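You operate a simulated robot arm through the tools that you are given. There is no shell and no other tool.

You are at the controls of a simulated two-armed robot. One attempt, no reset.

## Task
Check the caliper on the 25 mm block and trim it till it reads true.
Fine: draw the jaw back to its catch, stand the block between the tips, let the jaw close on it; it stays there. Set down upright: what you pick out.
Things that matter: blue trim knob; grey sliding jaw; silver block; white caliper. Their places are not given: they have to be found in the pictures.

It is judged by the outcome, as a careful person would: the job done as asked, and still so three seconds after it is handed in. It fails if anything else is knocked over, pushed out of place, dropped, spilled or broken.

## Robot
Two 7-joint arms with two-finger grippers on one trunk that stands fixed in place. Base frame: the origin is at the foot of the trunk, x ahead of it, y to its left, z up. Units: m, degrees, N and s.
The left shoulder is at [0.07, 0.139, 1.18], the right one opposite. With the tool pointing down near the work surface each hand reaches from about 0.34 to 0.76 m from the base axis, measured 20 degrees to its own side. Payload 3.43 kg a hand.
The TCP of each hand is the grasp point between the finger pads, 0.03 m short of the fingertips. In the tool frame z runs along the fingers and y along their closing line. The gripper opens to 0.104 m; its body begins 0.057 m behind the TCP.
Orientation is that of the tool frame in the base frame, as a unit quaternion [x, y, z, w]. With the fingers straight down and closing along the base's y, the tool's x points along the base's -x, its y along +y and its z along -z.

## Interface
- The arms move only by the tool apply_moves. It takes "left_increments", "right_increments" or both (then of equal length, played together; a hand with none holds still); each is one flat list of numbers, 7 for each row, row after row: the shift along the tool's x, y, z in m, then the turn, a rotation vector about the tool's x, y, z in degrees, then the opening, from 0 (shut) to 1 (fully open). In form: [tx, ty, tz, ax, ay, az, grip, tx, ty, tz, ax, ay, az, grip, ...]. A call has 1 to 20 rows; each row shifts and turns the commanded pose from where the row before left it, along the tool's axes as they then stand. Each row takes 0.2 s and may step no farther than 0.05 m and 8.6 degrees from the row before; otherwise, or with a gripper value out of range, the whole call is refused. Where a pose cannot be reached the arm comes as near as it can. A force on the tool above 90 N (or 10 N above the force at the start of the call, whichever is more), or a blocked arm, ends the call early, and 0.2 s more pass. The fingers move at their own pace (about 0.045 m/s each) and stop on an object; they squeeze with about 23 N. The grip force told is the motor's: it shows also when the fingers shut on nothing. Time passes only in rows, and 0.2 s behind the last, so rows that do not move let the fingers close. It gives the time, the measured TCP pose, the force on the tool (base axes), the opening and the grip force at its end, in the units of the frame above (readings bear some noise), with the torque about the TCP (base axes, N m) and any sound that the robot's microphone picked up, and new pictures: "views" is both (left out), scene, wrist or none (wrist: the cameras of the hands that moved).
- Cameras (640 x 400 px; columns grow to the right, rows downward): "scene" is now at [0.1227, 0.05, 1.408]; the picture's right is [0.56, -0.83, 0.00], its down [-0.49, -0.33, -0.81] and it looks along [0.67, 0.45, -0.59] (base axes); focal length 308 px, centre (320, 200). "left" rides on the left gripper at [0.067, -0.018, -0.09] in its tool frame; the picture's right is [0.25, 0.97, 0.00], its down [-0.73, 0.19, -0.66] and it looks along [-0.64, 0.17, 0.75] (tool axes); focal length 218 px, centre (320, 200). "right" rides on the right gripper at [0.067, 0.018, -0.09] in its tool frame; the picture's right is [-0.25, 0.97, 0.00], its down [-0.73, -0.19, -0.66] and it looks along [-0.64, -0.17, 0.75] (tool axes); focal length 218 px, centre (320, 200).
- lift_body(by): slides the trunk up (or, below 0, down) by that many m; the arms and the scene camera ride with it, the base frame stays. It gives what a move gives, with no picture.
- turn_head(pan, tilt): turns the head with the scene camera to pan (to the left, within 86 degrees either way) and tilt (down, from -29 to 69), counted from straight ahead of the robot. It gives what a move gives, and a new picture of the scene camera.
- measure_at(camera, pixels): there is no depth. For up to 12 entries [column, row, z] of the newest picture of that camera ("zoom" is the newest enlarged one), the place [x, y] in the base frame at which the ray of that pixel passes the height z, good to about 0.003 m. No time passes.
- close_up(camera, box): a new picture of the part [left, top, right, bottom] of that camera's present view, enlarged. No time passes.
- job_done(): hands the job in; it is judged then, once.

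Unless the task says otherwise, let go and move clear before handing in.

The tools are called after ">>>" as a command line: name --argument value ..., lists and objects as JSON in quotes. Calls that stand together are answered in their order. apply_moves: Moves the arms, as the interface text tells. Its arguments: {"type":"object","properties":{"left_increments":{"type":"array"},"right_increments":{"type":"array"},"views":{"type":"string","enum":["both","scene","wrist","none"]}},"required":[]} The other tools are called the same way: lift_body (by) moves the trunk up or down; turn_head (pan, tilt) turns the head that bears the scene camera; measure_at (camera, pixels) gives the place at which the rays of pixels pass given heights; close_up (camera, box) takes an enlarged picture of a part of a camera's view; job_done () hands the job in.

At the start:

```text
t: 0.0
left_position: [0.3572, 0.4999, 1.1395]
left_tool_rot: [-0.001, 1.0, 0.0, 0.001]
left_force: [0.6, -0.6, 0.3]
left_ft_torque: [0.01, -0.02, 0.01]
left_opening: 0.1041
left_grip_force: 0.0
right_position: [0.5079, 0.0626, 1.1778]
right_tool_rot: [0.001, 1.0, 0.001, 0.0]
right_force: [-0.6, -0.7, -0.4]
right_ft_torque: [-0.01, 0.02, 0.02]
right_opening: 0.1038
right_grip_force: 0.0
trunk travel left (down, up): [-0.675, 0.265]
head pan, tilt (commanded): [33.9, 36.2]
```

scene: 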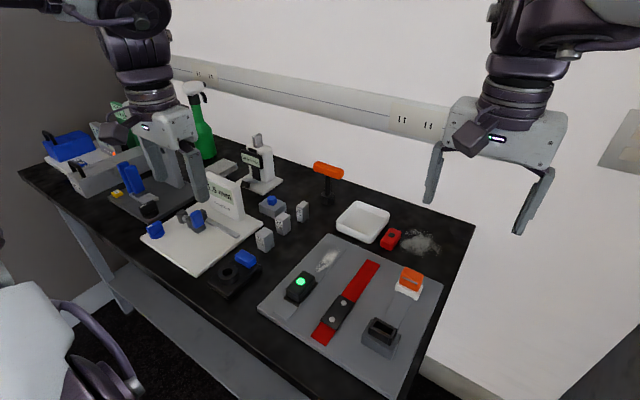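
right: 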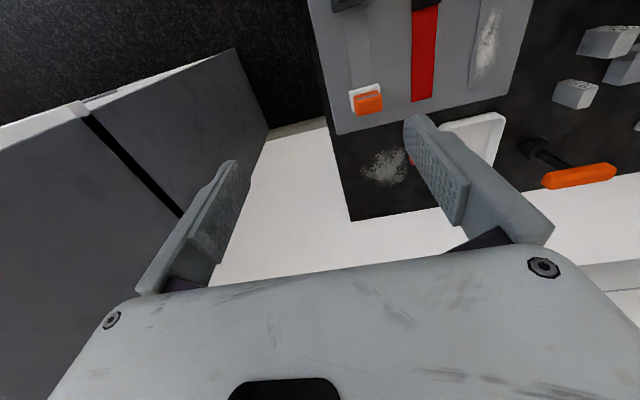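
left: 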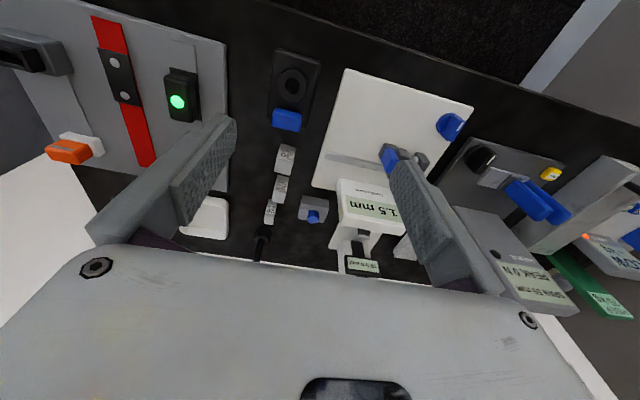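

The scene picture shows a white board around (205,235) with a display and blue parts, three silver blocks around (265-302, 210-240), and other gear. I'll enlarge these areas to identify the caliper, its jaw and knob.

>>> close_up --camera "scene" --box '[130, 160, 320, 280]'

>>> close_up --camera "left" --box '[240, 50, 480, 280]'

>>> close_up --camera "scene" --box '[230, 120, 330, 260]'

```text
3.33 times, centred on (225, 220) of scene
```

zoom: 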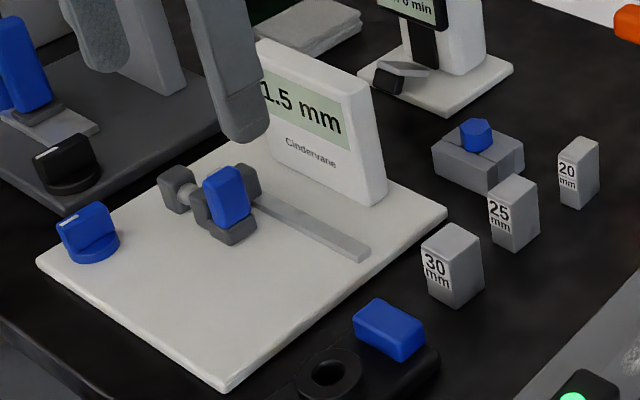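

```text
1.74 times, centred on (360, 165) of left
```

zoom: 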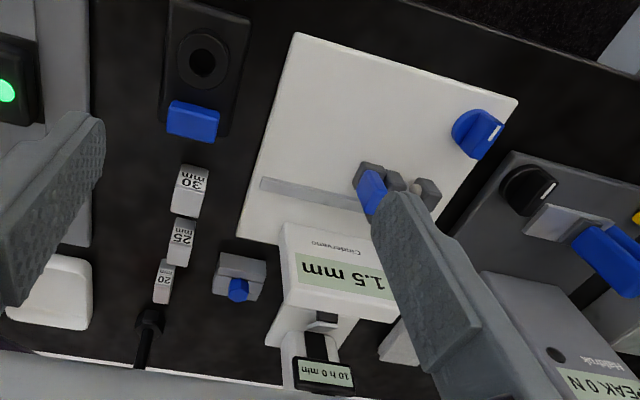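

```text
2.86 times, centred on (280, 190) of scene
```

zoom: 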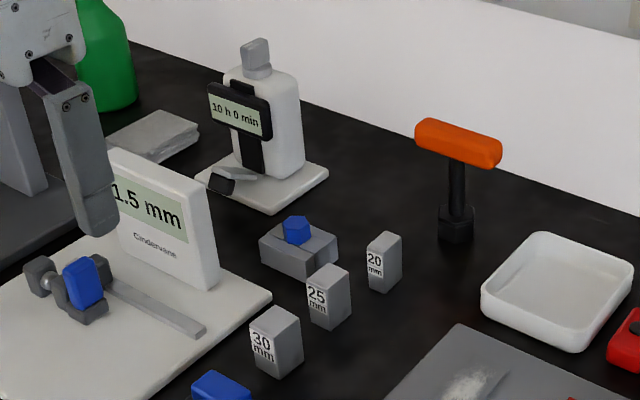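

The caliper is the white board with the "1.5 mm" display (jaw currently closed, so a 1.5 mm zero error), with the blue-tabbed grey jaw on its rail and the blue trim knob at its left; the 25 mm block is the middle of three silver blocks. I'll triangulate a couple of points between the scene and left cameras to find the table height.

>>> measure_at --camera "scene" --pixels '[[282.6, 214, 0.7], [282.6, 214, 0.8], [282.6, 214, 0.9], [154, 229, 0.7], [154, 229, 0.8], [154, 229, 0.9]]'

>>> measure_at --camera "left" --pixels '[[280.7, 176.5, 0.7], [280.7, 176.5, 0.8], [280.7, 176.5, 0.9], [450, 126, 0.7], [450, 126, 0.8], [450, 126, 0.9]]'

```text
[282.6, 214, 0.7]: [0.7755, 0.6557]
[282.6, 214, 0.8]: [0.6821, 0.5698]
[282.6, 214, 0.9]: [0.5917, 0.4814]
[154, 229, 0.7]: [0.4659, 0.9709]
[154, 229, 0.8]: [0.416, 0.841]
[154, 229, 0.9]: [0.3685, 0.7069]
```

```text
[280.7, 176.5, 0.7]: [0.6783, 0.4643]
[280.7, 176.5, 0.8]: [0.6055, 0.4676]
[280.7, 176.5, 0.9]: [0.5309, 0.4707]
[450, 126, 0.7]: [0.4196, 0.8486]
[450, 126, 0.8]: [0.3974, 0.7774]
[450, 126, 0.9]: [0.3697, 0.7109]
```

The knob triangulates to about (0.369, 0.708, 0.90). The left hand blocks the jaw in both views, so I'll shift it right and up for a clear look.

>>> apply_moves --left_increments '[0, -0.03, -0.02, 0, 0, 0, 1, 0, -0.03, -0.02, 0, 0, 0, 1, 0, -0.03, -0.01, 0, 0, 0, 1]'

>>> turn_head --pan 48 --tilt 42

```text
t: 0.8
left_position: [0.3586, 0.4073, 1.1912]
left_tool_rot: [-0.001, 1.0, 0.0, -0.001]
left_force: [0.3, -0.4, 1.0]
left_ft_torque: [0.03, 0.01, 0.02]
left_opening: 0.104
left_grip_force: 0.0
right_position: [0.5081, 0.062, 1.177]
right_tool_rot: [0.001, 1.0, 0.0, 0.0]
right_force: [0.3, 0.0, 0.4]
right_ft_torque: [0.05, -0.01, 0.01]
right_opening: 0.1039
right_grip_force: 0.1
trunk travel left (down, up): [-0.675, 0.265]
head pan, tilt (commanded): [33.9, 36.2]
```

scene: 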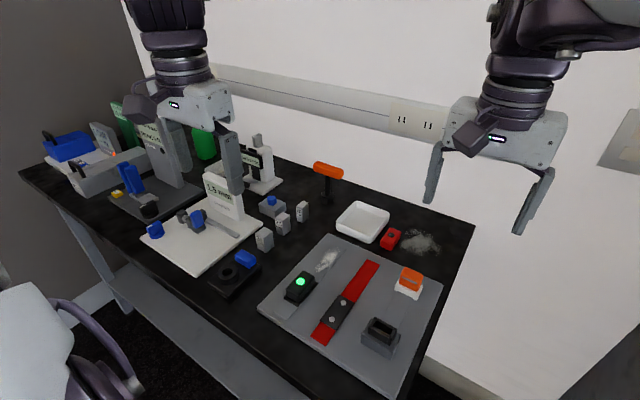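
left: 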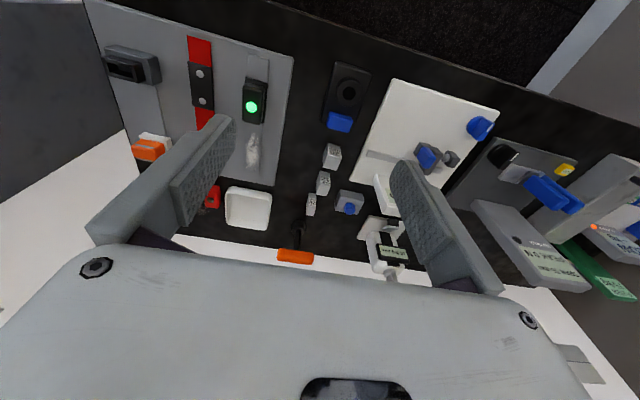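

```text
t: 1.6
left_position: [0.3591, 0.4091, 1.19]
left_tool_rot: [0.0, 1.0, -0.001, 0.0]
left_force: [-0.9, 0.0, -0.4]
left_ft_torque: [0.02, -0.01, 0.01]
left_opening: 0.1041
left_grip_force: 0.0
right_position: [0.509, 0.0626, 1.1772]
right_tool_rot: [0.0, 1.0, 0.0, 0.0]
right_force: [0.3, -0.6, -0.1]
right_ft_torque: [-0.01, 0.0, -0.04]
right_opening: 0.1041
right_grip_force: 0.1
trunk travel left (down, up): [-0.675, 0.265]
head pan, tilt (commanded): [48.0, 42.0]
```

scene: 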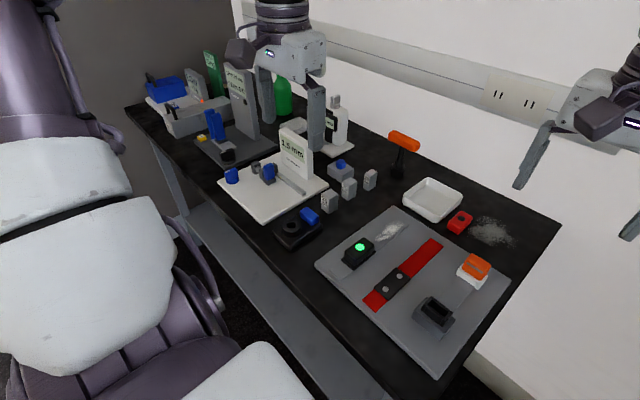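

The board is now clear at about (275,185) in the scene and (430,140) in the left camera. I'll enlarge both.

>>> close_up --camera "scene" --box '[215, 120, 335, 225]'

>>> close_up --camera "left" --box '[300, 60, 510, 230]'

>>> close_up --camera "scene" --box '[300, 140, 400, 220]'

```text
3.81 times, centred on (275, 172) of scene
```

zoom: 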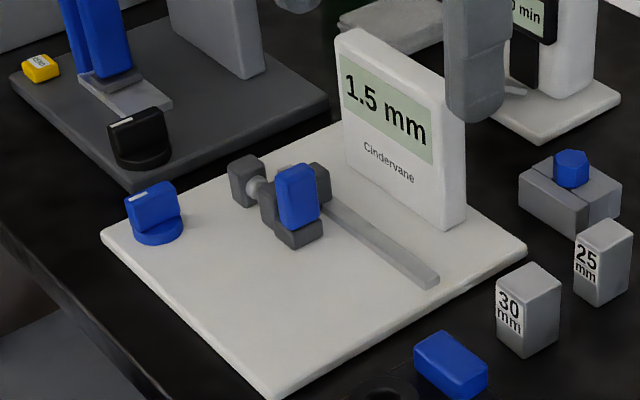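

```text
2.35 times, centred on (405, 145) of left
```

zoom: 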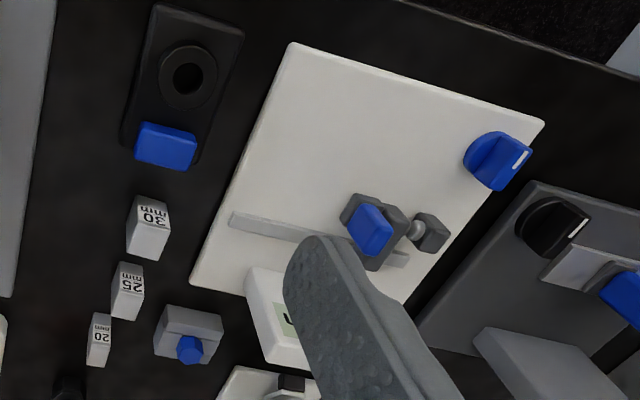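

```text
5.00 times, centred on (350, 180) of scene
```

zoom: 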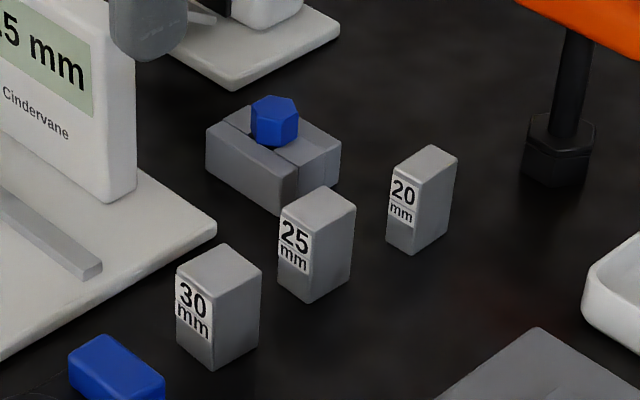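

I'll zoom much closer on the jaw assembly and knob, from the scene camera.

>>> close_up --camera "scene" --box '[264, 155, 312, 185]'

>>> close_up --camera "scene" --box '[238, 155, 270, 180]'

>>> close_up --camera "left" --box '[380, 100, 500, 180]'

```text
13.33 times, centred on (288, 170) of scene
```

zoom: 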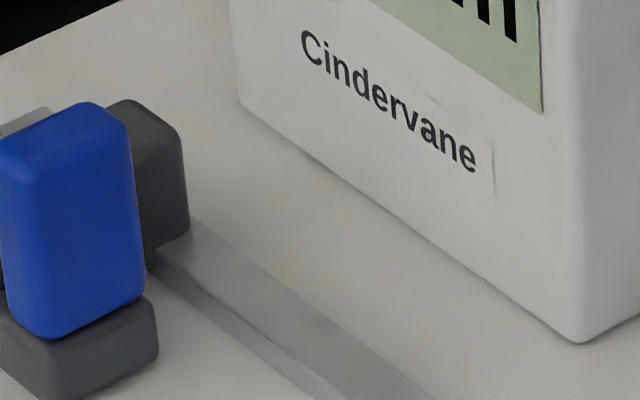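

```text
16.00 times, centred on (254, 168) of scene
```

zoom: 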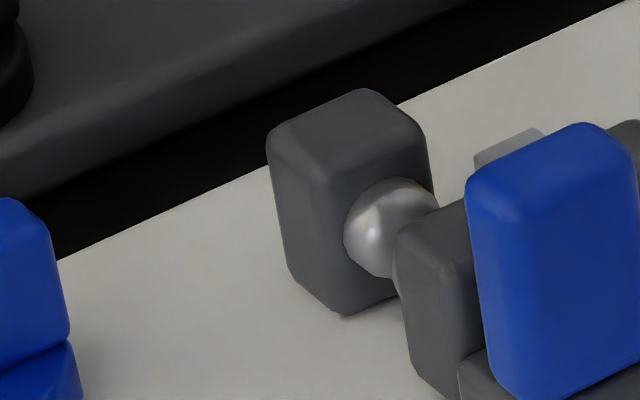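

```text
5.00 times, centred on (440, 140) of left
```

zoom: 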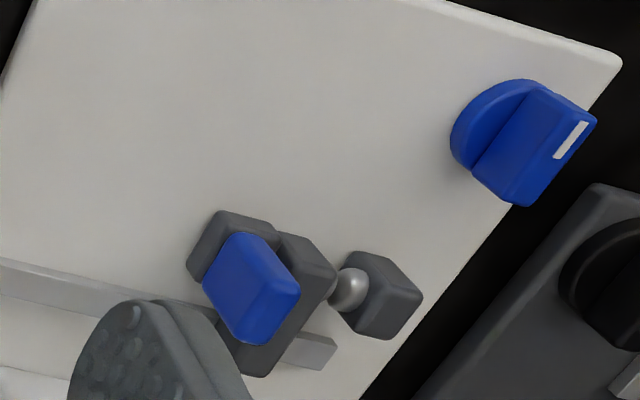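

I'll triangulate the board corners and the block using both cameras to fix the surface height and orientation.

>>> measure_at --camera "scene" --pixels '[[218.0, 181.7, 0.84], [218.0, 181.7, 0.9], [262.4, 222.9, 0.84], [262.4, 222.9, 0.9], [328.8, 185.1, 0.84], [328.8, 185.1, 0.9], [341.8, 198.8, 0.84], [341.8, 198.8, 0.9]]'

>>> measure_at --camera "left" --pixels '[[499.9, 111.8, 0.84], [499.9, 111.8, 0.9], [393.1, 78.2, 0.84], [393.1, 78.2, 0.9], [351.8, 183.3, 0.84], [351.8, 183.3, 0.9]]'

```text
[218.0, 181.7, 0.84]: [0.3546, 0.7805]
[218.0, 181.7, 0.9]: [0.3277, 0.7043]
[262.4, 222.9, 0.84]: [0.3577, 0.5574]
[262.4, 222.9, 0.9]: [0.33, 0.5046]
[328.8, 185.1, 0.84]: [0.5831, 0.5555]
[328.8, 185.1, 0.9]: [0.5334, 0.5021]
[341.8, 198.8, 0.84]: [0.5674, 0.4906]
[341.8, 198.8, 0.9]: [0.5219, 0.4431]
```

```text
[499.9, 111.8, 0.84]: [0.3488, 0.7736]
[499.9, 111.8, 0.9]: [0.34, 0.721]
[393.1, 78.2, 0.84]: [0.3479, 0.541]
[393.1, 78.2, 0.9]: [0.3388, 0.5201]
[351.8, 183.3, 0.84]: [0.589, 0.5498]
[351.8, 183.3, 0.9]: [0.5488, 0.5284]
```

The board top is near z≈0.86, roughly axis-aligned, spanning x 0.345–0.57 and y 0.535–0.755. I'll move the left hand nearer so its camera sees the jaw close up.

>>> apply_moves --left_increments '[-0.002, 0.038, 0.024, 0, 0, 0, 1, -0.002, 0.038, 0.024, 0, 0, 0, 1, -0.002, 0.038, 0.024, 0, 0, 0, 1, -0.002, 0.038, 0.024, 0, 0, 0, 1, -0.002, 0.038, 0.024, 0, 0, 0, 1, -0.002, 0.036, 0.024, 0, 0, 0, 1]'

```text
t: 3.0
left_position: [0.3704, 0.6401, 1.0438]
left_tool_rot: [0.0, 1.0, -0.001, -0.001]
left_force: [0.9, 0.2, 0.1]
left_ft_torque: [-0.02, 0.01, -0.03]
left_opening: 0.104
left_grip_force: 0.1
right_position: [0.5091, 0.0648, 1.1775]
right_tool_rot: [0.0, 1.0, -0.002, 0.0]
right_force: [-0.7, -0.4, 0.4]
right_ft_torque: [0.0, -0.03, 0.01]
right_opening: 0.1039
right_grip_force: 0.1
trunk travel left (down, up): [-0.675, 0.265]
head pan, tilt (commanded): [48.0, 42.0]
```

scene: 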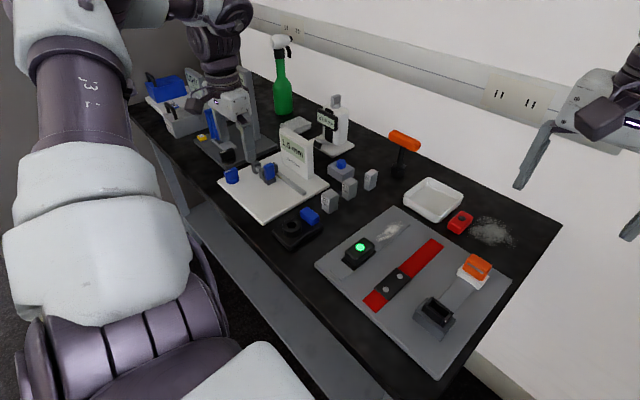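
left: 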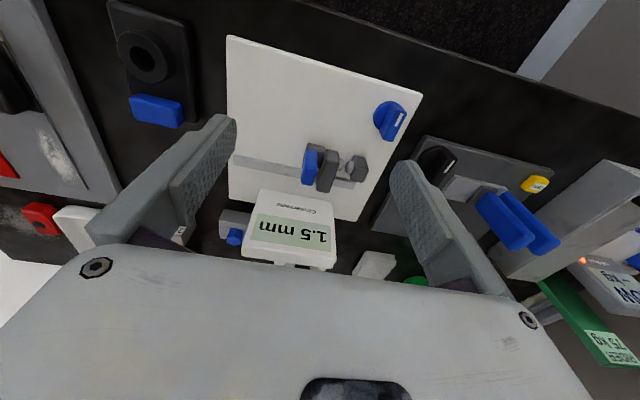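

>>> close_up --camera "left" --box '[220, 30, 430, 280]'

>>> close_up --camera "left" --box '[280, 130, 390, 200]'

>>> close_up --camera "scene" --box '[215, 120, 335, 225]'

```text
1.60 times, centred on (325, 155) of left
```

zoom: 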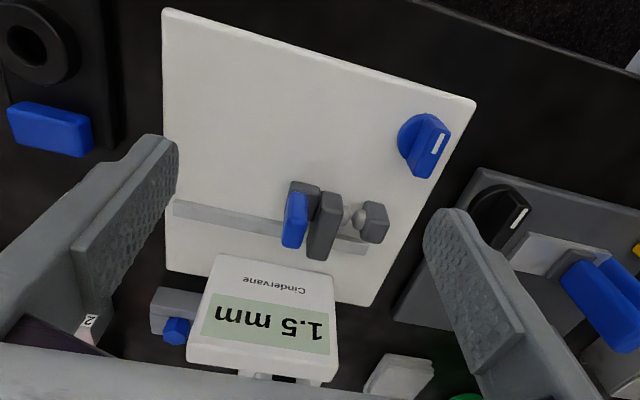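

```text
5.71 times, centred on (335, 165) of left
```

zoom: 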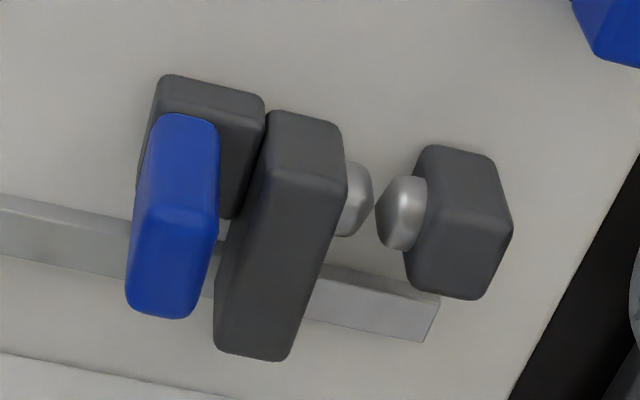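

```text
3.81 times, centred on (275, 172) of scene
```

zoom: 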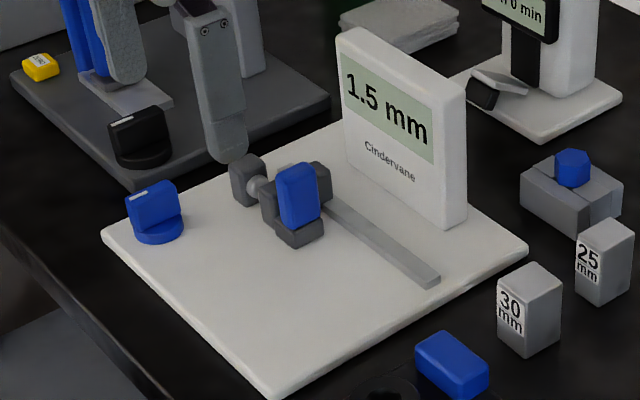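

Now the layout is clear: the sliding jaw is a grey slab with a silver tip facing the fixed jaw, and its carriage carries an upright blue tab on the -y side. I'll get a sharper scene view of the jaw to size the tab.

>>> close_up --camera "scene" --box '[248, 155, 296, 185]'

>>> close_up --camera "left" --box '[295, 135, 375, 185]'

>>> close_up --camera "left" --box '[355, 80, 435, 150]'

```text
13.33 times, centred on (272, 170) of scene
```

zoom: 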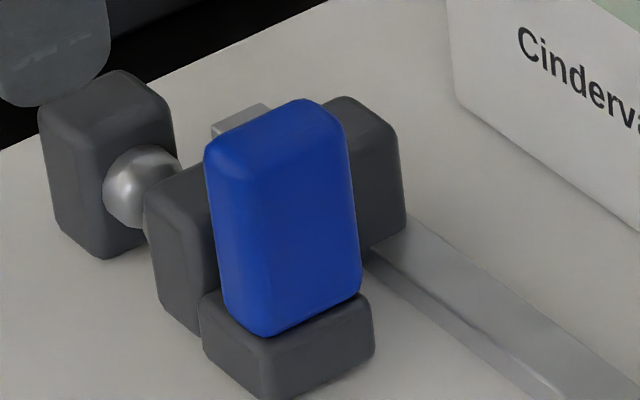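

```text
8.00 times, centred on (335, 160) of left
```

zoom: 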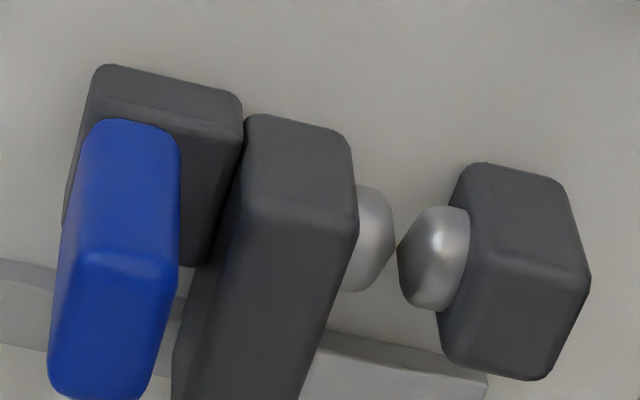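

```text
5.71 times, centred on (395, 115) of left
```

zoom: 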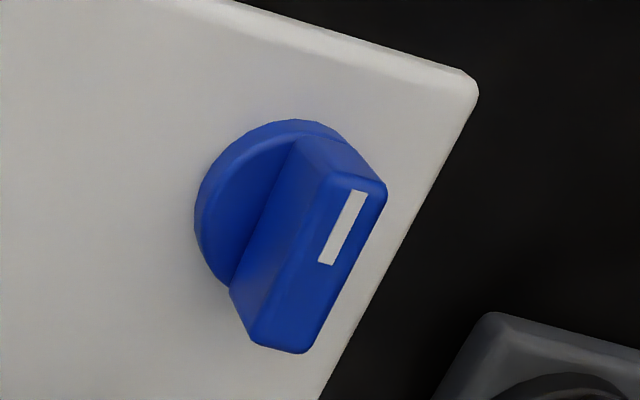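

I'll triangulate tab top corners, the knob and the tip using both cameras.

>>> measure_at --camera "scene" --pixels '[[263.6, 165.9, 0.9], [263.6, 165.9, 0.94], [268.2, 167.4, 0.9], [268.2, 167.4, 0.94], [273.9, 164.4, 0.9], [273.9, 164.4, 0.94], [270.5, 162.5, 0.9], [270.5, 162.5, 0.94], [253.5, 162.5, 0.9], [253.5, 162.5, 0.94]]'

>>> measure_at --camera "left" --pixels '[[317.3, 167.8, 0.9], [317.3, 167.8, 0.94], [304.4, 166.9, 0.9], [304.4, 166.9, 0.94], [301.3, 182.5, 0.9], [301.3, 182.5, 0.94], [313.1, 184.4, 0.9], [313.1, 184.4, 0.94]]'

```text
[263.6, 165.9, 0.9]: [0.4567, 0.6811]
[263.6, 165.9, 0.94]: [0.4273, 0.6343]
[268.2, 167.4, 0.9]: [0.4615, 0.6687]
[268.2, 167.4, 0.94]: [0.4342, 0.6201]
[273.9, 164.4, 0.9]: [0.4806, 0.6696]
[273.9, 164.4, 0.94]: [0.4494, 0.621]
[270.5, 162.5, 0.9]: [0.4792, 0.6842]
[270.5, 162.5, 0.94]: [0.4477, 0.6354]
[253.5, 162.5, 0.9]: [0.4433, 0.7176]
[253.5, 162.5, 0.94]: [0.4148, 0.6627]
```

```text
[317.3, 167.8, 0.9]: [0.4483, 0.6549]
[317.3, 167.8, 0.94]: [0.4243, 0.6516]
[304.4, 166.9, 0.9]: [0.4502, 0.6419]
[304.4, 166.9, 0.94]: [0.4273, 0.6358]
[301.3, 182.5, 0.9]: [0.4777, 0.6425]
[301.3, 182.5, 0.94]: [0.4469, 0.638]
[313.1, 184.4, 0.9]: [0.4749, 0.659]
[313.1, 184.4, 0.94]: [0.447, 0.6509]
```

The tab is about 14 mm (y 0.638–0.654) by 22 mm (x 0.437–0.460), top at z≈0.925. Next I measure slab, carriage and fixed jaw.

>>> measure_at --camera "left" --pixels '[[325, 161.9, 0.9], [325, 161.9, 0.92], [339.6, 164.4, 0.9], [339.6, 164.4, 0.92], [306.3, 147.5, 0.88], [306.3, 147.5, 0.9], [325, 150.6, 0.88], [325, 150.6, 0.9], [353.75, 166.9, 0.9], [353.75, 166.9, 0.92], [368.75, 170, 0.9], [368.75, 170, 0.92]]'

>>> measure_at --camera "scene" --pixels '[[258.9, 170.4, 0.9], [258.9, 170.4, 0.92], [263, 177.5, 0.88], [263, 177.5, 0.9], [268.1, 180.9, 0.88], [268.1, 180.9, 0.9], [251.0, 163.2, 0.9], [251.0, 163.2, 0.92]]'

```text
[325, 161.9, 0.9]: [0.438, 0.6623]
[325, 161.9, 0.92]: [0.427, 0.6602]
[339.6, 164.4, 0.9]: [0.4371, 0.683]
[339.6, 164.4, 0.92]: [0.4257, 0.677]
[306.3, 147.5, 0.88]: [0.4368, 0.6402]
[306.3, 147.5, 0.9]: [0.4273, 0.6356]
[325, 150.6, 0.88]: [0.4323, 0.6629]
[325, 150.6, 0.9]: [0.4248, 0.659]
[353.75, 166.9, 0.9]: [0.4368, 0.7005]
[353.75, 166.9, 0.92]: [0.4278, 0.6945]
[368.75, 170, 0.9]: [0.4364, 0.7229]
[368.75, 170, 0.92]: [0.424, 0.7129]
```

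```text
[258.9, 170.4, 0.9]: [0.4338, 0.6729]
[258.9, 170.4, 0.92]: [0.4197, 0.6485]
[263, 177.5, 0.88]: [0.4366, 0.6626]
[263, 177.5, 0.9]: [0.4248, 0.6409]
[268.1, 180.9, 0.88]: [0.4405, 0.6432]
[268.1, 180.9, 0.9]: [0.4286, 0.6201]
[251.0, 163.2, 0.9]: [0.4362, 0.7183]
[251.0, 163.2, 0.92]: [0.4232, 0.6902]
```

The tab's top (z≈0.925) stands well above the slab (z≈0.889), so I can pinch it from above along y without touching anything else. Now I measure the display panel height and the rail's end.

>>> measure_at --camera "left" --pixels '[[243.75, 256.25, 0.92], [243.75, 256.25, 0.96], [336.25, 269.4, 0.92], [336.25, 269.4, 0.96], [265, 192, 0.862], [335, 201, 0.862]]'

>>> measure_at --camera "scene" --pixels '[[307.3, 144.9, 0.92], [307.3, 144.9, 0.96], [279.7, 130, 0.92], [279.7, 130, 0.96], [308.4, 180.5, 0.862], [281.6, 161, 0.862], [305.7, 195, 0.865]]'

```text
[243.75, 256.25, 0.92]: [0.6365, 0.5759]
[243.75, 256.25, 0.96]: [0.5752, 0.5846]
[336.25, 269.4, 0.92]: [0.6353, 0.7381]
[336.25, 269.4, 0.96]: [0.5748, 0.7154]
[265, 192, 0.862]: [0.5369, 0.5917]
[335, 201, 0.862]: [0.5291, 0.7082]
```

```text
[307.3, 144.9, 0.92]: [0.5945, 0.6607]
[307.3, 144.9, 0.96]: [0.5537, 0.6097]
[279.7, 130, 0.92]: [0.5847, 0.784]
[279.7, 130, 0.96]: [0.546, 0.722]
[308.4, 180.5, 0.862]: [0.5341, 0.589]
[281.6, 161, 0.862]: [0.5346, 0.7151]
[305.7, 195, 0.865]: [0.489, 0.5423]
```

The display's front is at x≈0.535 with its top at z≈0.97, so it's clear of the tab work. I'll bring the left hand above the tab (TCP at about (0.449, 0.646, 0.97)) and check alignment.

>>> apply_moves --left_increments '[-0.039, 0.003, 0.02, 0, 0, 0, 1, -0.039, 0.003, 0.02, 0, 0, 0, 1, 0, 0, 0.03, 0, 0, 0, 1]'

```text
t: 3.8
left_position: [0.4467, 0.6435, 0.976]
left_tool_rot: [0.0, 1.0, -0.001, 0.0]
left_force: [-0.1, 0.7, -1.0]
left_ft_torque: [-0.02, 0.0, 0.02]
left_opening: 0.1039
left_grip_force: 0.1
right_position: [0.5074, 0.0627, 1.1775]
right_tool_rot: [0.0, 1.0, 0.0, 0.0]
right_force: [0.4, 0.2, -0.2]
right_ft_torque: [-0.01, -0.04, -0.02]
right_opening: 0.1039
right_grip_force: 0.0
trunk travel left (down, up): [-0.675, 0.265]
head pan, tilt (commanded): [48.0, 42.0]
```

scene: 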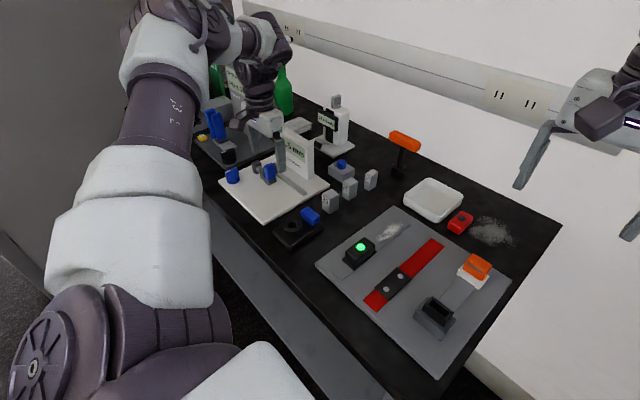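
left: 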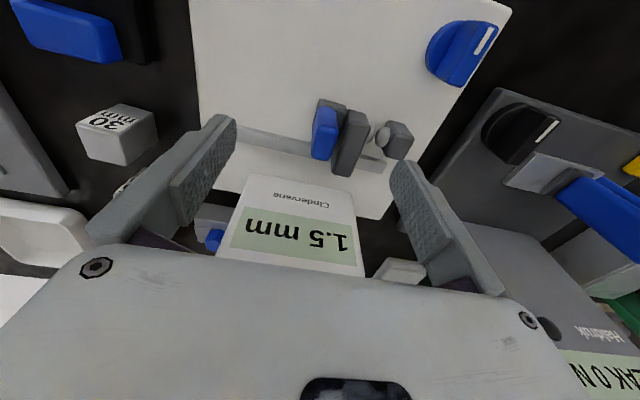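

The tab is between the fingers at about (323,140). I'll zoom to refine its position before descending.

>>> close_up --camera "left" --box '[290, 85, 430, 185]'

>>> measure_at --camera "left" --pixels '[[312, 137, 0.925], [337, 137, 0.925], [312, 160, 0.925], [333, 160, 0.925]]'

```text
4.00 times, centred on (360, 135) of left
```

zoom: 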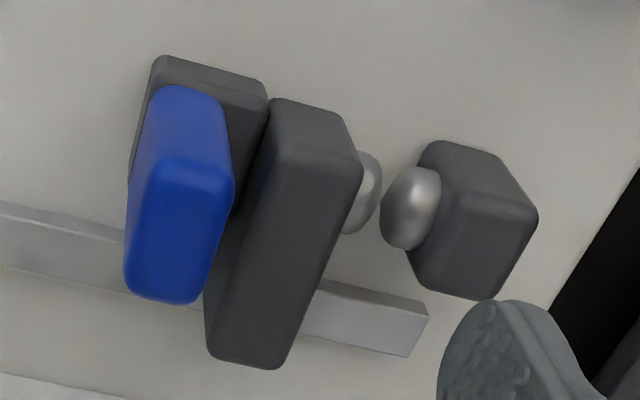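

```text
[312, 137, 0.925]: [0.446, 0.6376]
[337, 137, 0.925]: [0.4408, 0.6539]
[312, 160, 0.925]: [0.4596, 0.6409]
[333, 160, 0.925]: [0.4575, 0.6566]
```

Refined, the tab centre is at about (0.448, 0.647); I'll shift +3 mm in y, descend to TCP z≈0.93, and close on the tab.

>>> apply_moves --left_increments '[-0.002, 0.003, 0.02, 0, 0, 0, 1, 0, 0, 0.024, 0, 0, 0, 1, 0, 0, 0, 0, 0, 0, 0.5, 0, 0, 0, 0, 0, 0, 0.2, 0, 0, 0, 0, 0, 0, 0, 0, 0, 0, 0, 0, 0, 0, 0, 0, 0, 0, 0, 0, 0, 0, 0, 0, 0, 0, 0, 0, 0, 0, 0, 0, 0, 0, 0]'

```text
t: 5.8
left_position: [0.4521, 0.6462, 0.9307]
left_tool_rot: [0.0, 1.0, -0.001, -0.001]
left_force: [0.6, 2.3, -1.1]
left_ft_torque: [0.09, -0.13, 0.0]
left_opening: 0.0154
left_grip_force: 45.0
right_position: [0.5102, 0.0634, 1.1773]
right_tool_rot: [0.001, 1.0, -0.001, 0.0]
right_force: [-0.3, -0.3, 0.2]
right_ft_torque: [-0.01, 0.01, 0.01]
right_opening: 0.1037
right_grip_force: 0.1
trunk travel left (down, up): [-0.675, 0.265]
head pan, tilt (commanded): [48.0, 42.0]
```

scene: 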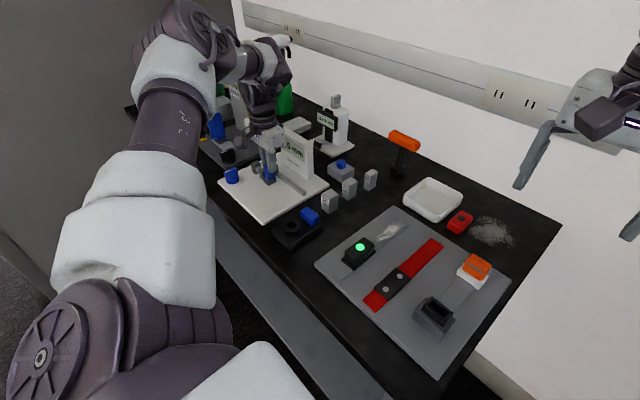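
left: 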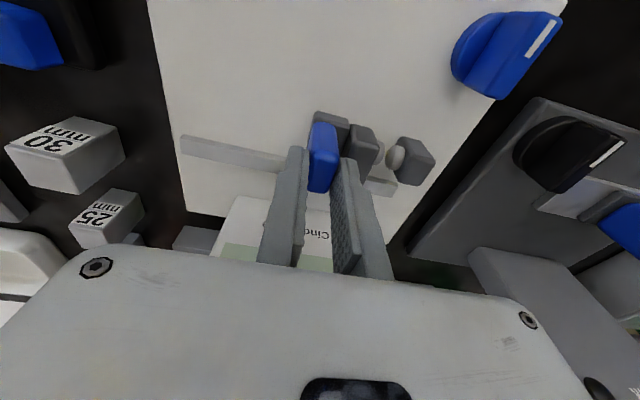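

The tab is gripped at 15 mm opening. Now I draw the jaw back along -y in small steps, watching force and sound.

>>> apply_moves --left_increments '[0, -0.005, 0, 0, 0, 0, 0, 0, -0.005, 0, 0, 0, 0, 0, 0, -0.005, 0, 0, 0, 0, 0, 0, -0.005, 0, 0, 0, 0, 0]'

>>> close_up --camera "left" --box '[230, 85, 450, 225]'

```text
t: 6.8
left_position: [0.4517, 0.6243, 0.9321]
left_tool_rot: [0.001, 1.0, 0.001, 0.0]
left_force: [3.7, 2.8, 5.2]
left_ft_torque: [0.05, 1.12, 0.08]
left_opening: 0.0153
left_grip_force: 45.4
right_position: [0.5102, 0.0626, 1.1775]
right_tool_rot: [0.0, 1.0, 0.0, 0.0]
right_force: [1.0, 0.1, 0.0]
right_ft_torque: [0.0, -0.05, -0.03]
right_opening: 0.1041
right_grip_force: 0.0
trunk travel left (down, up): [-0.675, 0.265]
head pan, tilt (commanded): [48.0, 42.0]
```

scene: 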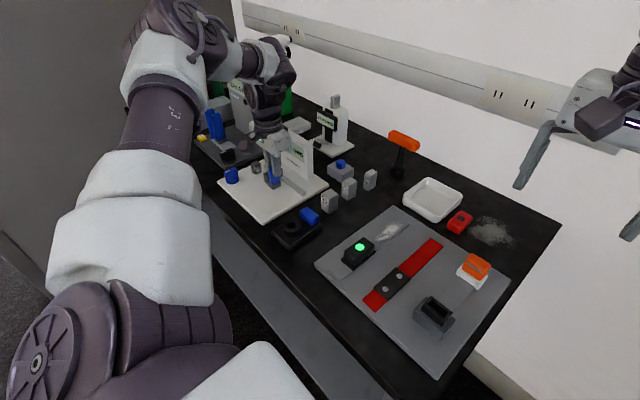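
left: 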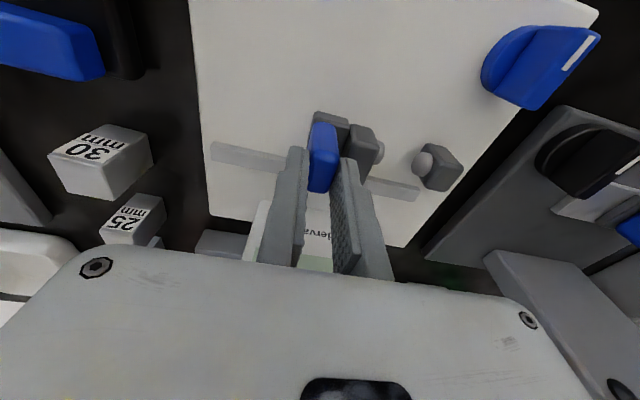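

```text
2.86 times, centred on (340, 155) of left
```

zoom: 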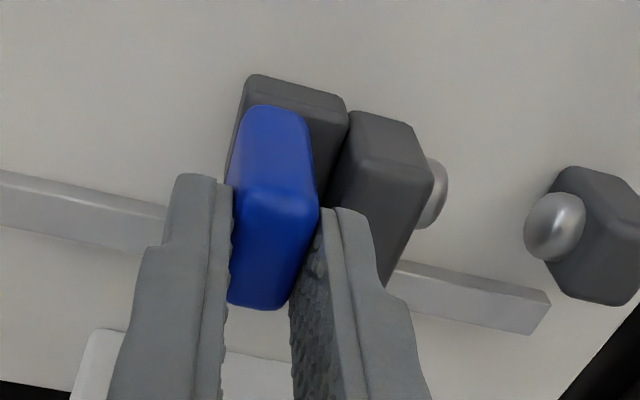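

The jaw moved about 20 mm with only a few newtons; no catch yet. I continue pulling.

>>> apply_moves --left_increments '[0, -0.005, 0, 0, 0, 0, 0, 0, -0.005, 0, 0, 0, 0, 0, 0, -0.005, 0, 0, 0, 0, 0]' --views "wrist"

```text
t: 7.6
left_position: [0.4525, 0.6094, 0.9315]
left_tool_rot: [0.0, 1.0, -0.001, 0.001]
left_force: [6.9, 3.4, 7.0]
left_ft_torque: [0.08, -0.04, 0.0]
left_opening: 0.0155
left_grip_force: 45.1
right_position: [0.5098, 0.0622, 1.1772]
right_tool_rot: [0.0, 1.0, 0.0, -0.001]
right_force: [-0.7, -0.3, 0.2]
right_ft_torque: [0.0, 0.01, -0.02]
right_opening: 0.1039
right_grip_force: 0.0
trunk travel left (down, up): [-0.675, 0.265]
head pan, tilt (commanded): [48.0, 42.0]
```

left: 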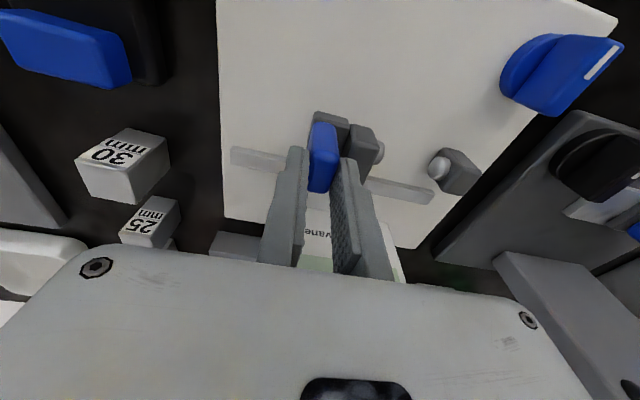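

About 37 mm drawn with no catch sound yet; I continue in 5 mm steps.

>>> apply_moves --left_increments '[-0.0005, -0.005, 0, 0, 0, 0, 0, -0.0005, -0.005, 0, 0, 0, 0, 0]' --views "wrist"

```text
t: 8.2
left_position: [0.4516, 0.6012, 0.9303]
left_tool_rot: [-0.001, 1.0, 0.001, 0.0]
left_force: [5.0, 8.5, 11.8]
left_ft_torque: [0.12, 0.39, -0.06]
left_opening: 0.0155
left_grip_force: 45.0
right_position: [0.5088, 0.0628, 1.1781]
right_tool_rot: [-0.001, 1.0, -0.001, 0.0]
right_force: [-0.5, -0.7, 0.0]
right_ft_torque: [0.0, 0.02, 0.01]
right_opening: 0.1038
right_grip_force: 0.1
trunk travel left (down, up): [-0.675, 0.265]
head pan, tilt (commanded): [48.0, 42.0]
```

left: 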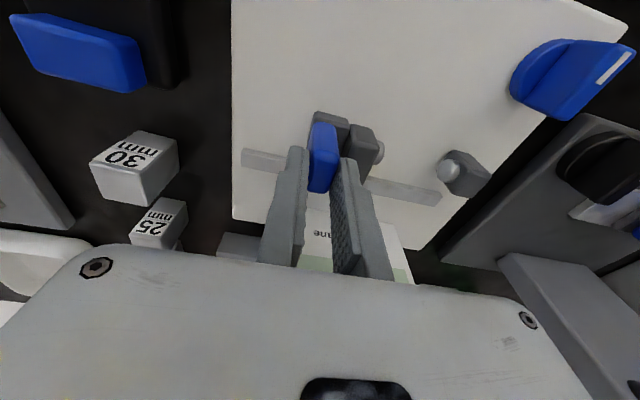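

The y force rose to 8.5 N at about 45 mm of travel, possibly the catch. One more small pull to see.

>>> apply_moves --left_increments '[0, -0.003, 0, 0, 0, 0, 0, 0, -0.003, 0, 0, 0, 0, 0]'

>>> close_up --camera "scene" --box '[215, 120, 335, 225]'

```text
t: 8.8
left_position: [0.4508, 0.5999, 0.9319]
left_tool_rot: [-0.003, 1.0, 0.004, 0.003]
left_force: [9.0, 37.3, 26.5]
left_ft_torque: [0.41, 0.59, -0.3]
left_opening: 0.0154
left_grip_force: 45.5
right_position: [0.5083, 0.0659, 1.179]
right_tool_rot: [0.0, 1.0, -0.001, 0.001]
right_force: [-0.4, 0.1, 0.3]
right_ft_torque: [0.0, 0.01, 0.01]
right_opening: 0.1038
right_grip_force: 0.1
trunk travel left (down, up): [-0.675, 0.265]
head pan, tilt (commanded): [48.0, 42.0]
```

scene: 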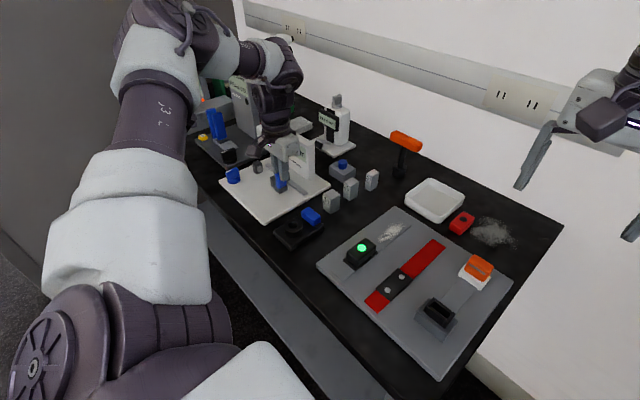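
left: 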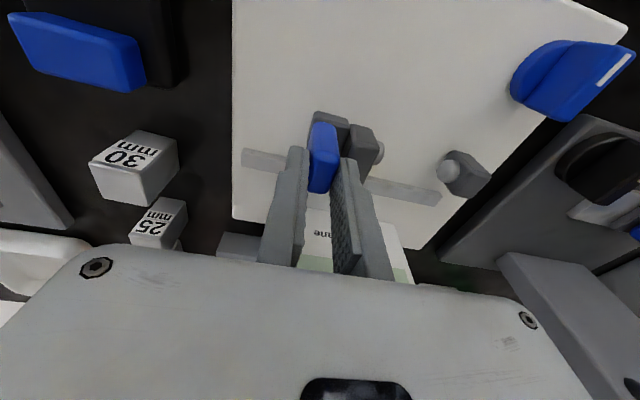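

```text
3.81 times, centred on (275, 172) of scene
```

zoom: 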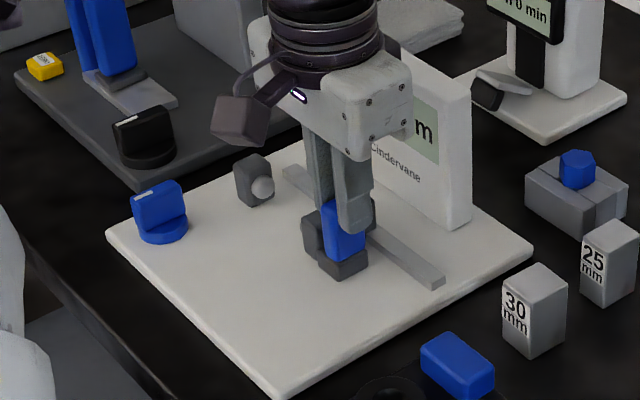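

Force jumped to 37 N: the jaw is against its stop at y≈0.600. I'll ease off the overtravel and see whether the catch holds it.

>>> apply_moves --left_increments '[0, 0.003, 0, 0, 0, 0, 0, 0, 0.003, 0, 0, 0, 0, 0, 0, 0.001, 0, 0, 0, 0, 0]' --views "wrist"

```text
t: 9.6
left_position: [0.4511, 0.6009, 0.9321]
left_tool_rot: [0.001, 1.0, -0.002, 0.001]
left_force: [4.6, 13.1, 11.5]
left_ft_torque: [0.33, -1.19, 0.08]
left_opening: 0.015
left_grip_force: 44.9
right_position: [0.5086, 0.0619, 1.1774]
right_tool_rot: [0.001, 1.0, -0.001, -0.001]
right_force: [0.3, -0.4, -0.1]
right_ft_torque: [-0.03, -0.01, -0.02]
right_opening: 0.1041
right_grip_force: 0.0
trunk travel left (down, up): [-0.675, 0.265]
head pan, tilt (commanded): [48.0, 42.0]
```

left: 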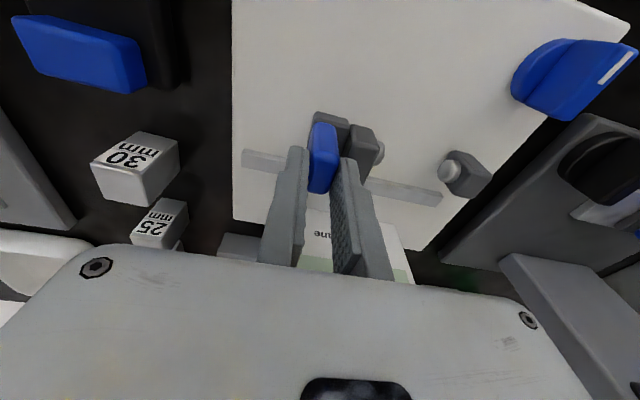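

>>> apply_moves --left_increments '[0, 0.001, 0, 0, 0, 0, 0, 0, 0.001, 0, 0, 0, 0, 0, 0, 0, 0, 0, 0, 0, 0]' --views "wrist"

```text
t: 10.4
left_position: [0.451, 0.6009, 0.9313]
left_tool_rot: [0.0, 1.0, -0.002, -0.002]
left_force: [1.1, -5.5, -3.3]
left_ft_torque: [-0.03, -1.26, 0.06]
left_opening: 0.0153
left_grip_force: 45.6
right_position: [0.5087, 0.061, 1.1776]
right_tool_rot: [0.0, 1.0, 0.0, 0.0]
right_force: [0.3, 0.2, 0.3]
right_ft_torque: [0.0, 0.02, 0.01]
right_opening: 0.1039
right_grip_force: 0.0
trunk travel left (down, up): [-0.675, 0.265]
head pan, tilt (commanded): [48.0, 42.0]
```

left: 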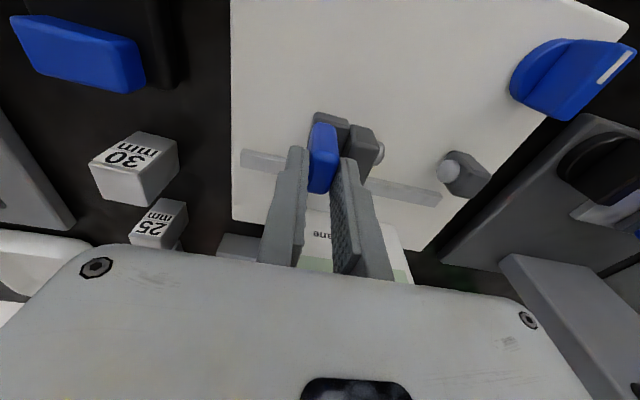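

The force has flipped to -5.5 N with the position unchanged at 0.6009, so the catch is holding the jaw. I'll open the fingers and check the jaw stays.

>>> apply_moves --left_increments '[0, 0, 0, 0, 0, 0, 0.2, 0, 0, 0, 0, 0, 0, 0.4, 0, 0, 0, 0, 0, 0, 0.5, 0, 0, 0, 0, 0, 0, 0.5]' --views "wrist"

```text
t: 11.4
left_position: [0.4522, 0.6036, 0.9319]
left_tool_rot: [0.0, 1.0, 0.0, -0.001]
left_force: [0.5, 0.3, -0.9]
left_ft_torque: [-0.01, 0.0, 0.02]
left_opening: 0.052
left_grip_force: 0.2
right_position: [0.5082, 0.0628, 1.1771]
right_tool_rot: [0.0, 1.0, 0.0, 0.0]
right_force: [0.3, -0.6, -0.5]
right_ft_torque: [-0.03, 0.03, 0.04]
right_opening: 0.1043
right_grip_force: 0.1
trunk travel left (down, up): [-0.675, 0.265]
head pan, tilt (commanded): [48.0, 42.0]
```

left: 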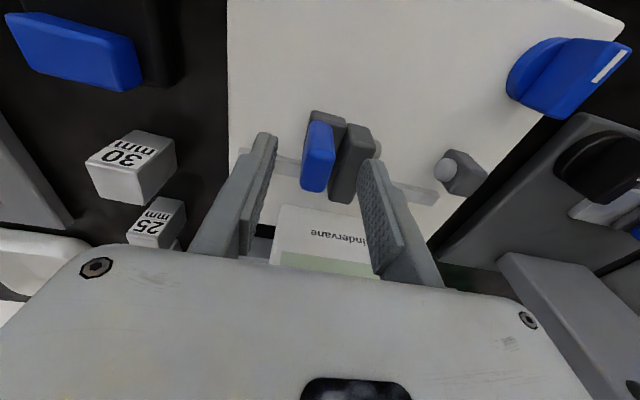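

The jaw stays put after release. I'll raise the hand clear and then look at the blocks.

>>> apply_moves --left_increments '[0, 0, -0.04, 0, 0, 0, 0.5, 0, 0, -0.04, 0, 0, 0, 0.5, 0.01, -0.03, -0.03, 0, 0, 0, 0.5, 0.02, -0.04, 0, 0, 0, 0, 0.5, 0.02, -0.04, 0, 0, 0, 0, 0.5]'

>>> close_up --camera "scene" --box '[215, 120, 335, 225]'

>>> close_up --camera "scene" --box '[310, 150, 390, 220]'

```text
t: 12.6
left_position: [0.4009, 0.494, 1.0433]
left_tool_rot: [-0.001, 1.0, -0.001, 0.001]
left_force: [-0.5, 0.6, 0.7]
left_ft_torque: [0.0, -0.03, -0.02]
left_opening: 0.052
left_grip_force: 0.1
right_position: [0.5067, 0.0613, 1.1778]
right_tool_rot: [0.0, 1.0, -0.001, 0.0]
right_force: [0.6, -0.3, 0.0]
right_ft_torque: [0.02, -0.06, 0.0]
right_opening: 0.1041
right_grip_force: 0.0
trunk travel left (down, up): [-0.675, 0.265]
head pan, tilt (commanded): [48.0, 42.0]
```

scene: 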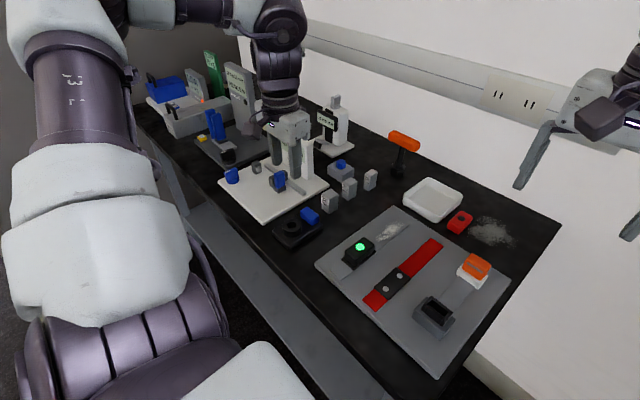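
left: 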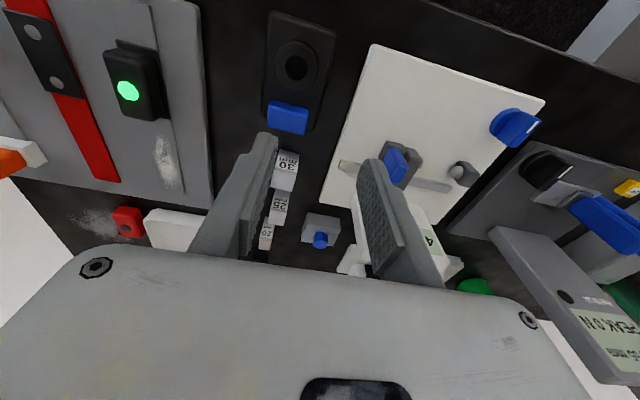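

```text
3.81 times, centred on (275, 172) of scene
```

zoom: 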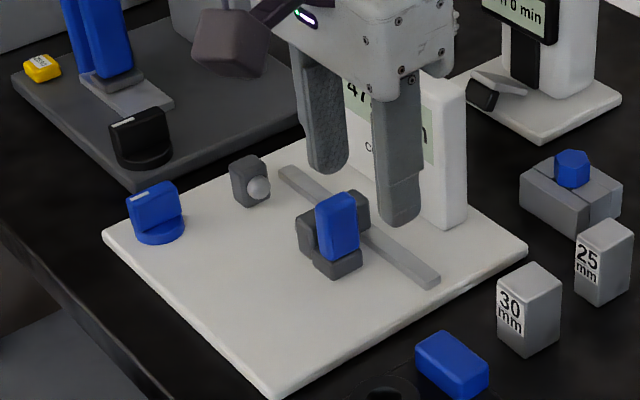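

```text
5.71 times, centred on (350, 185) of scene
```

zoom: 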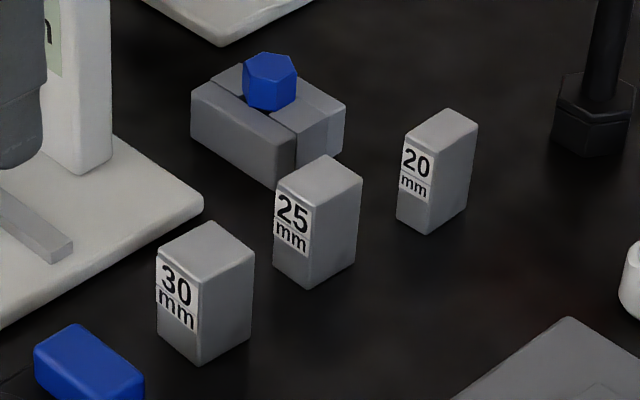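

The display now shows 47-something and the jaw is held; the board hasn't shifted. I'll position the left camera to see the blocks clearly.

>>> apply_moves --left_increments '[-0.012, -0.034, 0, 0, 0, 0, 1, -0.012, -0.034, 0.01, 0, 0, 0, 1, 0, 0, 0.01, 0, 0, 0, 1]' --views "wrist"

>>> close_up --camera "left" --box '[230, 120, 400, 240]'

```text
t: 13.4
left_position: [0.4268, 0.426, 1.0229]
left_tool_rot: [0.0, 1.0, -0.001, 0.0]
left_force: [0.0, -0.4, 0.3]
left_ft_torque: [0.0, 0.01, -0.03]
left_opening: 0.1041
left_grip_force: 0.1
right_position: [0.5083, 0.0648, 1.1778]
right_tool_rot: [0.0, 1.0, -0.001, 0.0]
right_force: [0.3, -0.9, 0.2]
right_ft_torque: [0.0, 0.01, 0.04]
right_opening: 0.1038
right_grip_force: 0.1
trunk travel left (down, up): [-0.675, 0.265]
head pan, tilt (commanded): [48.0, 42.0]
```

left: 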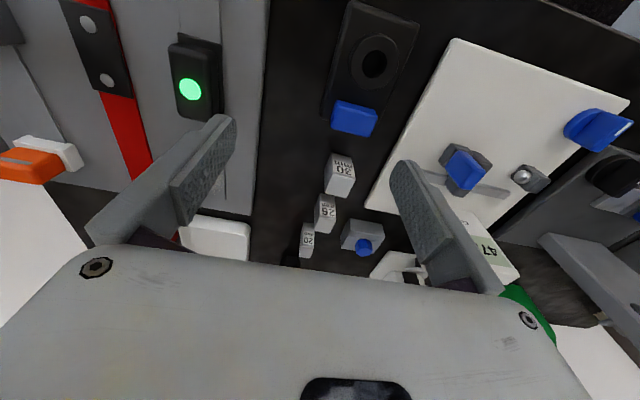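

```text
3.33 times, centred on (315, 180) of left
```

zoom: 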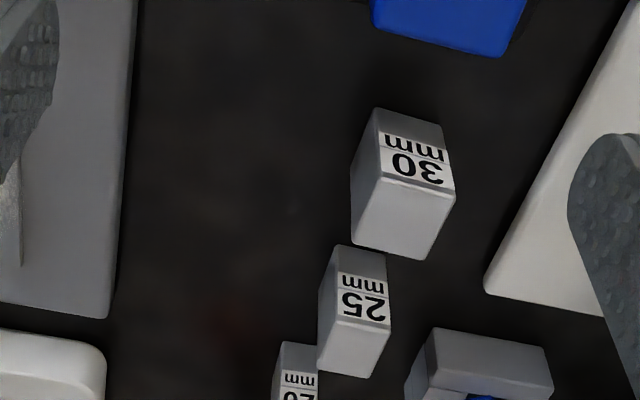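

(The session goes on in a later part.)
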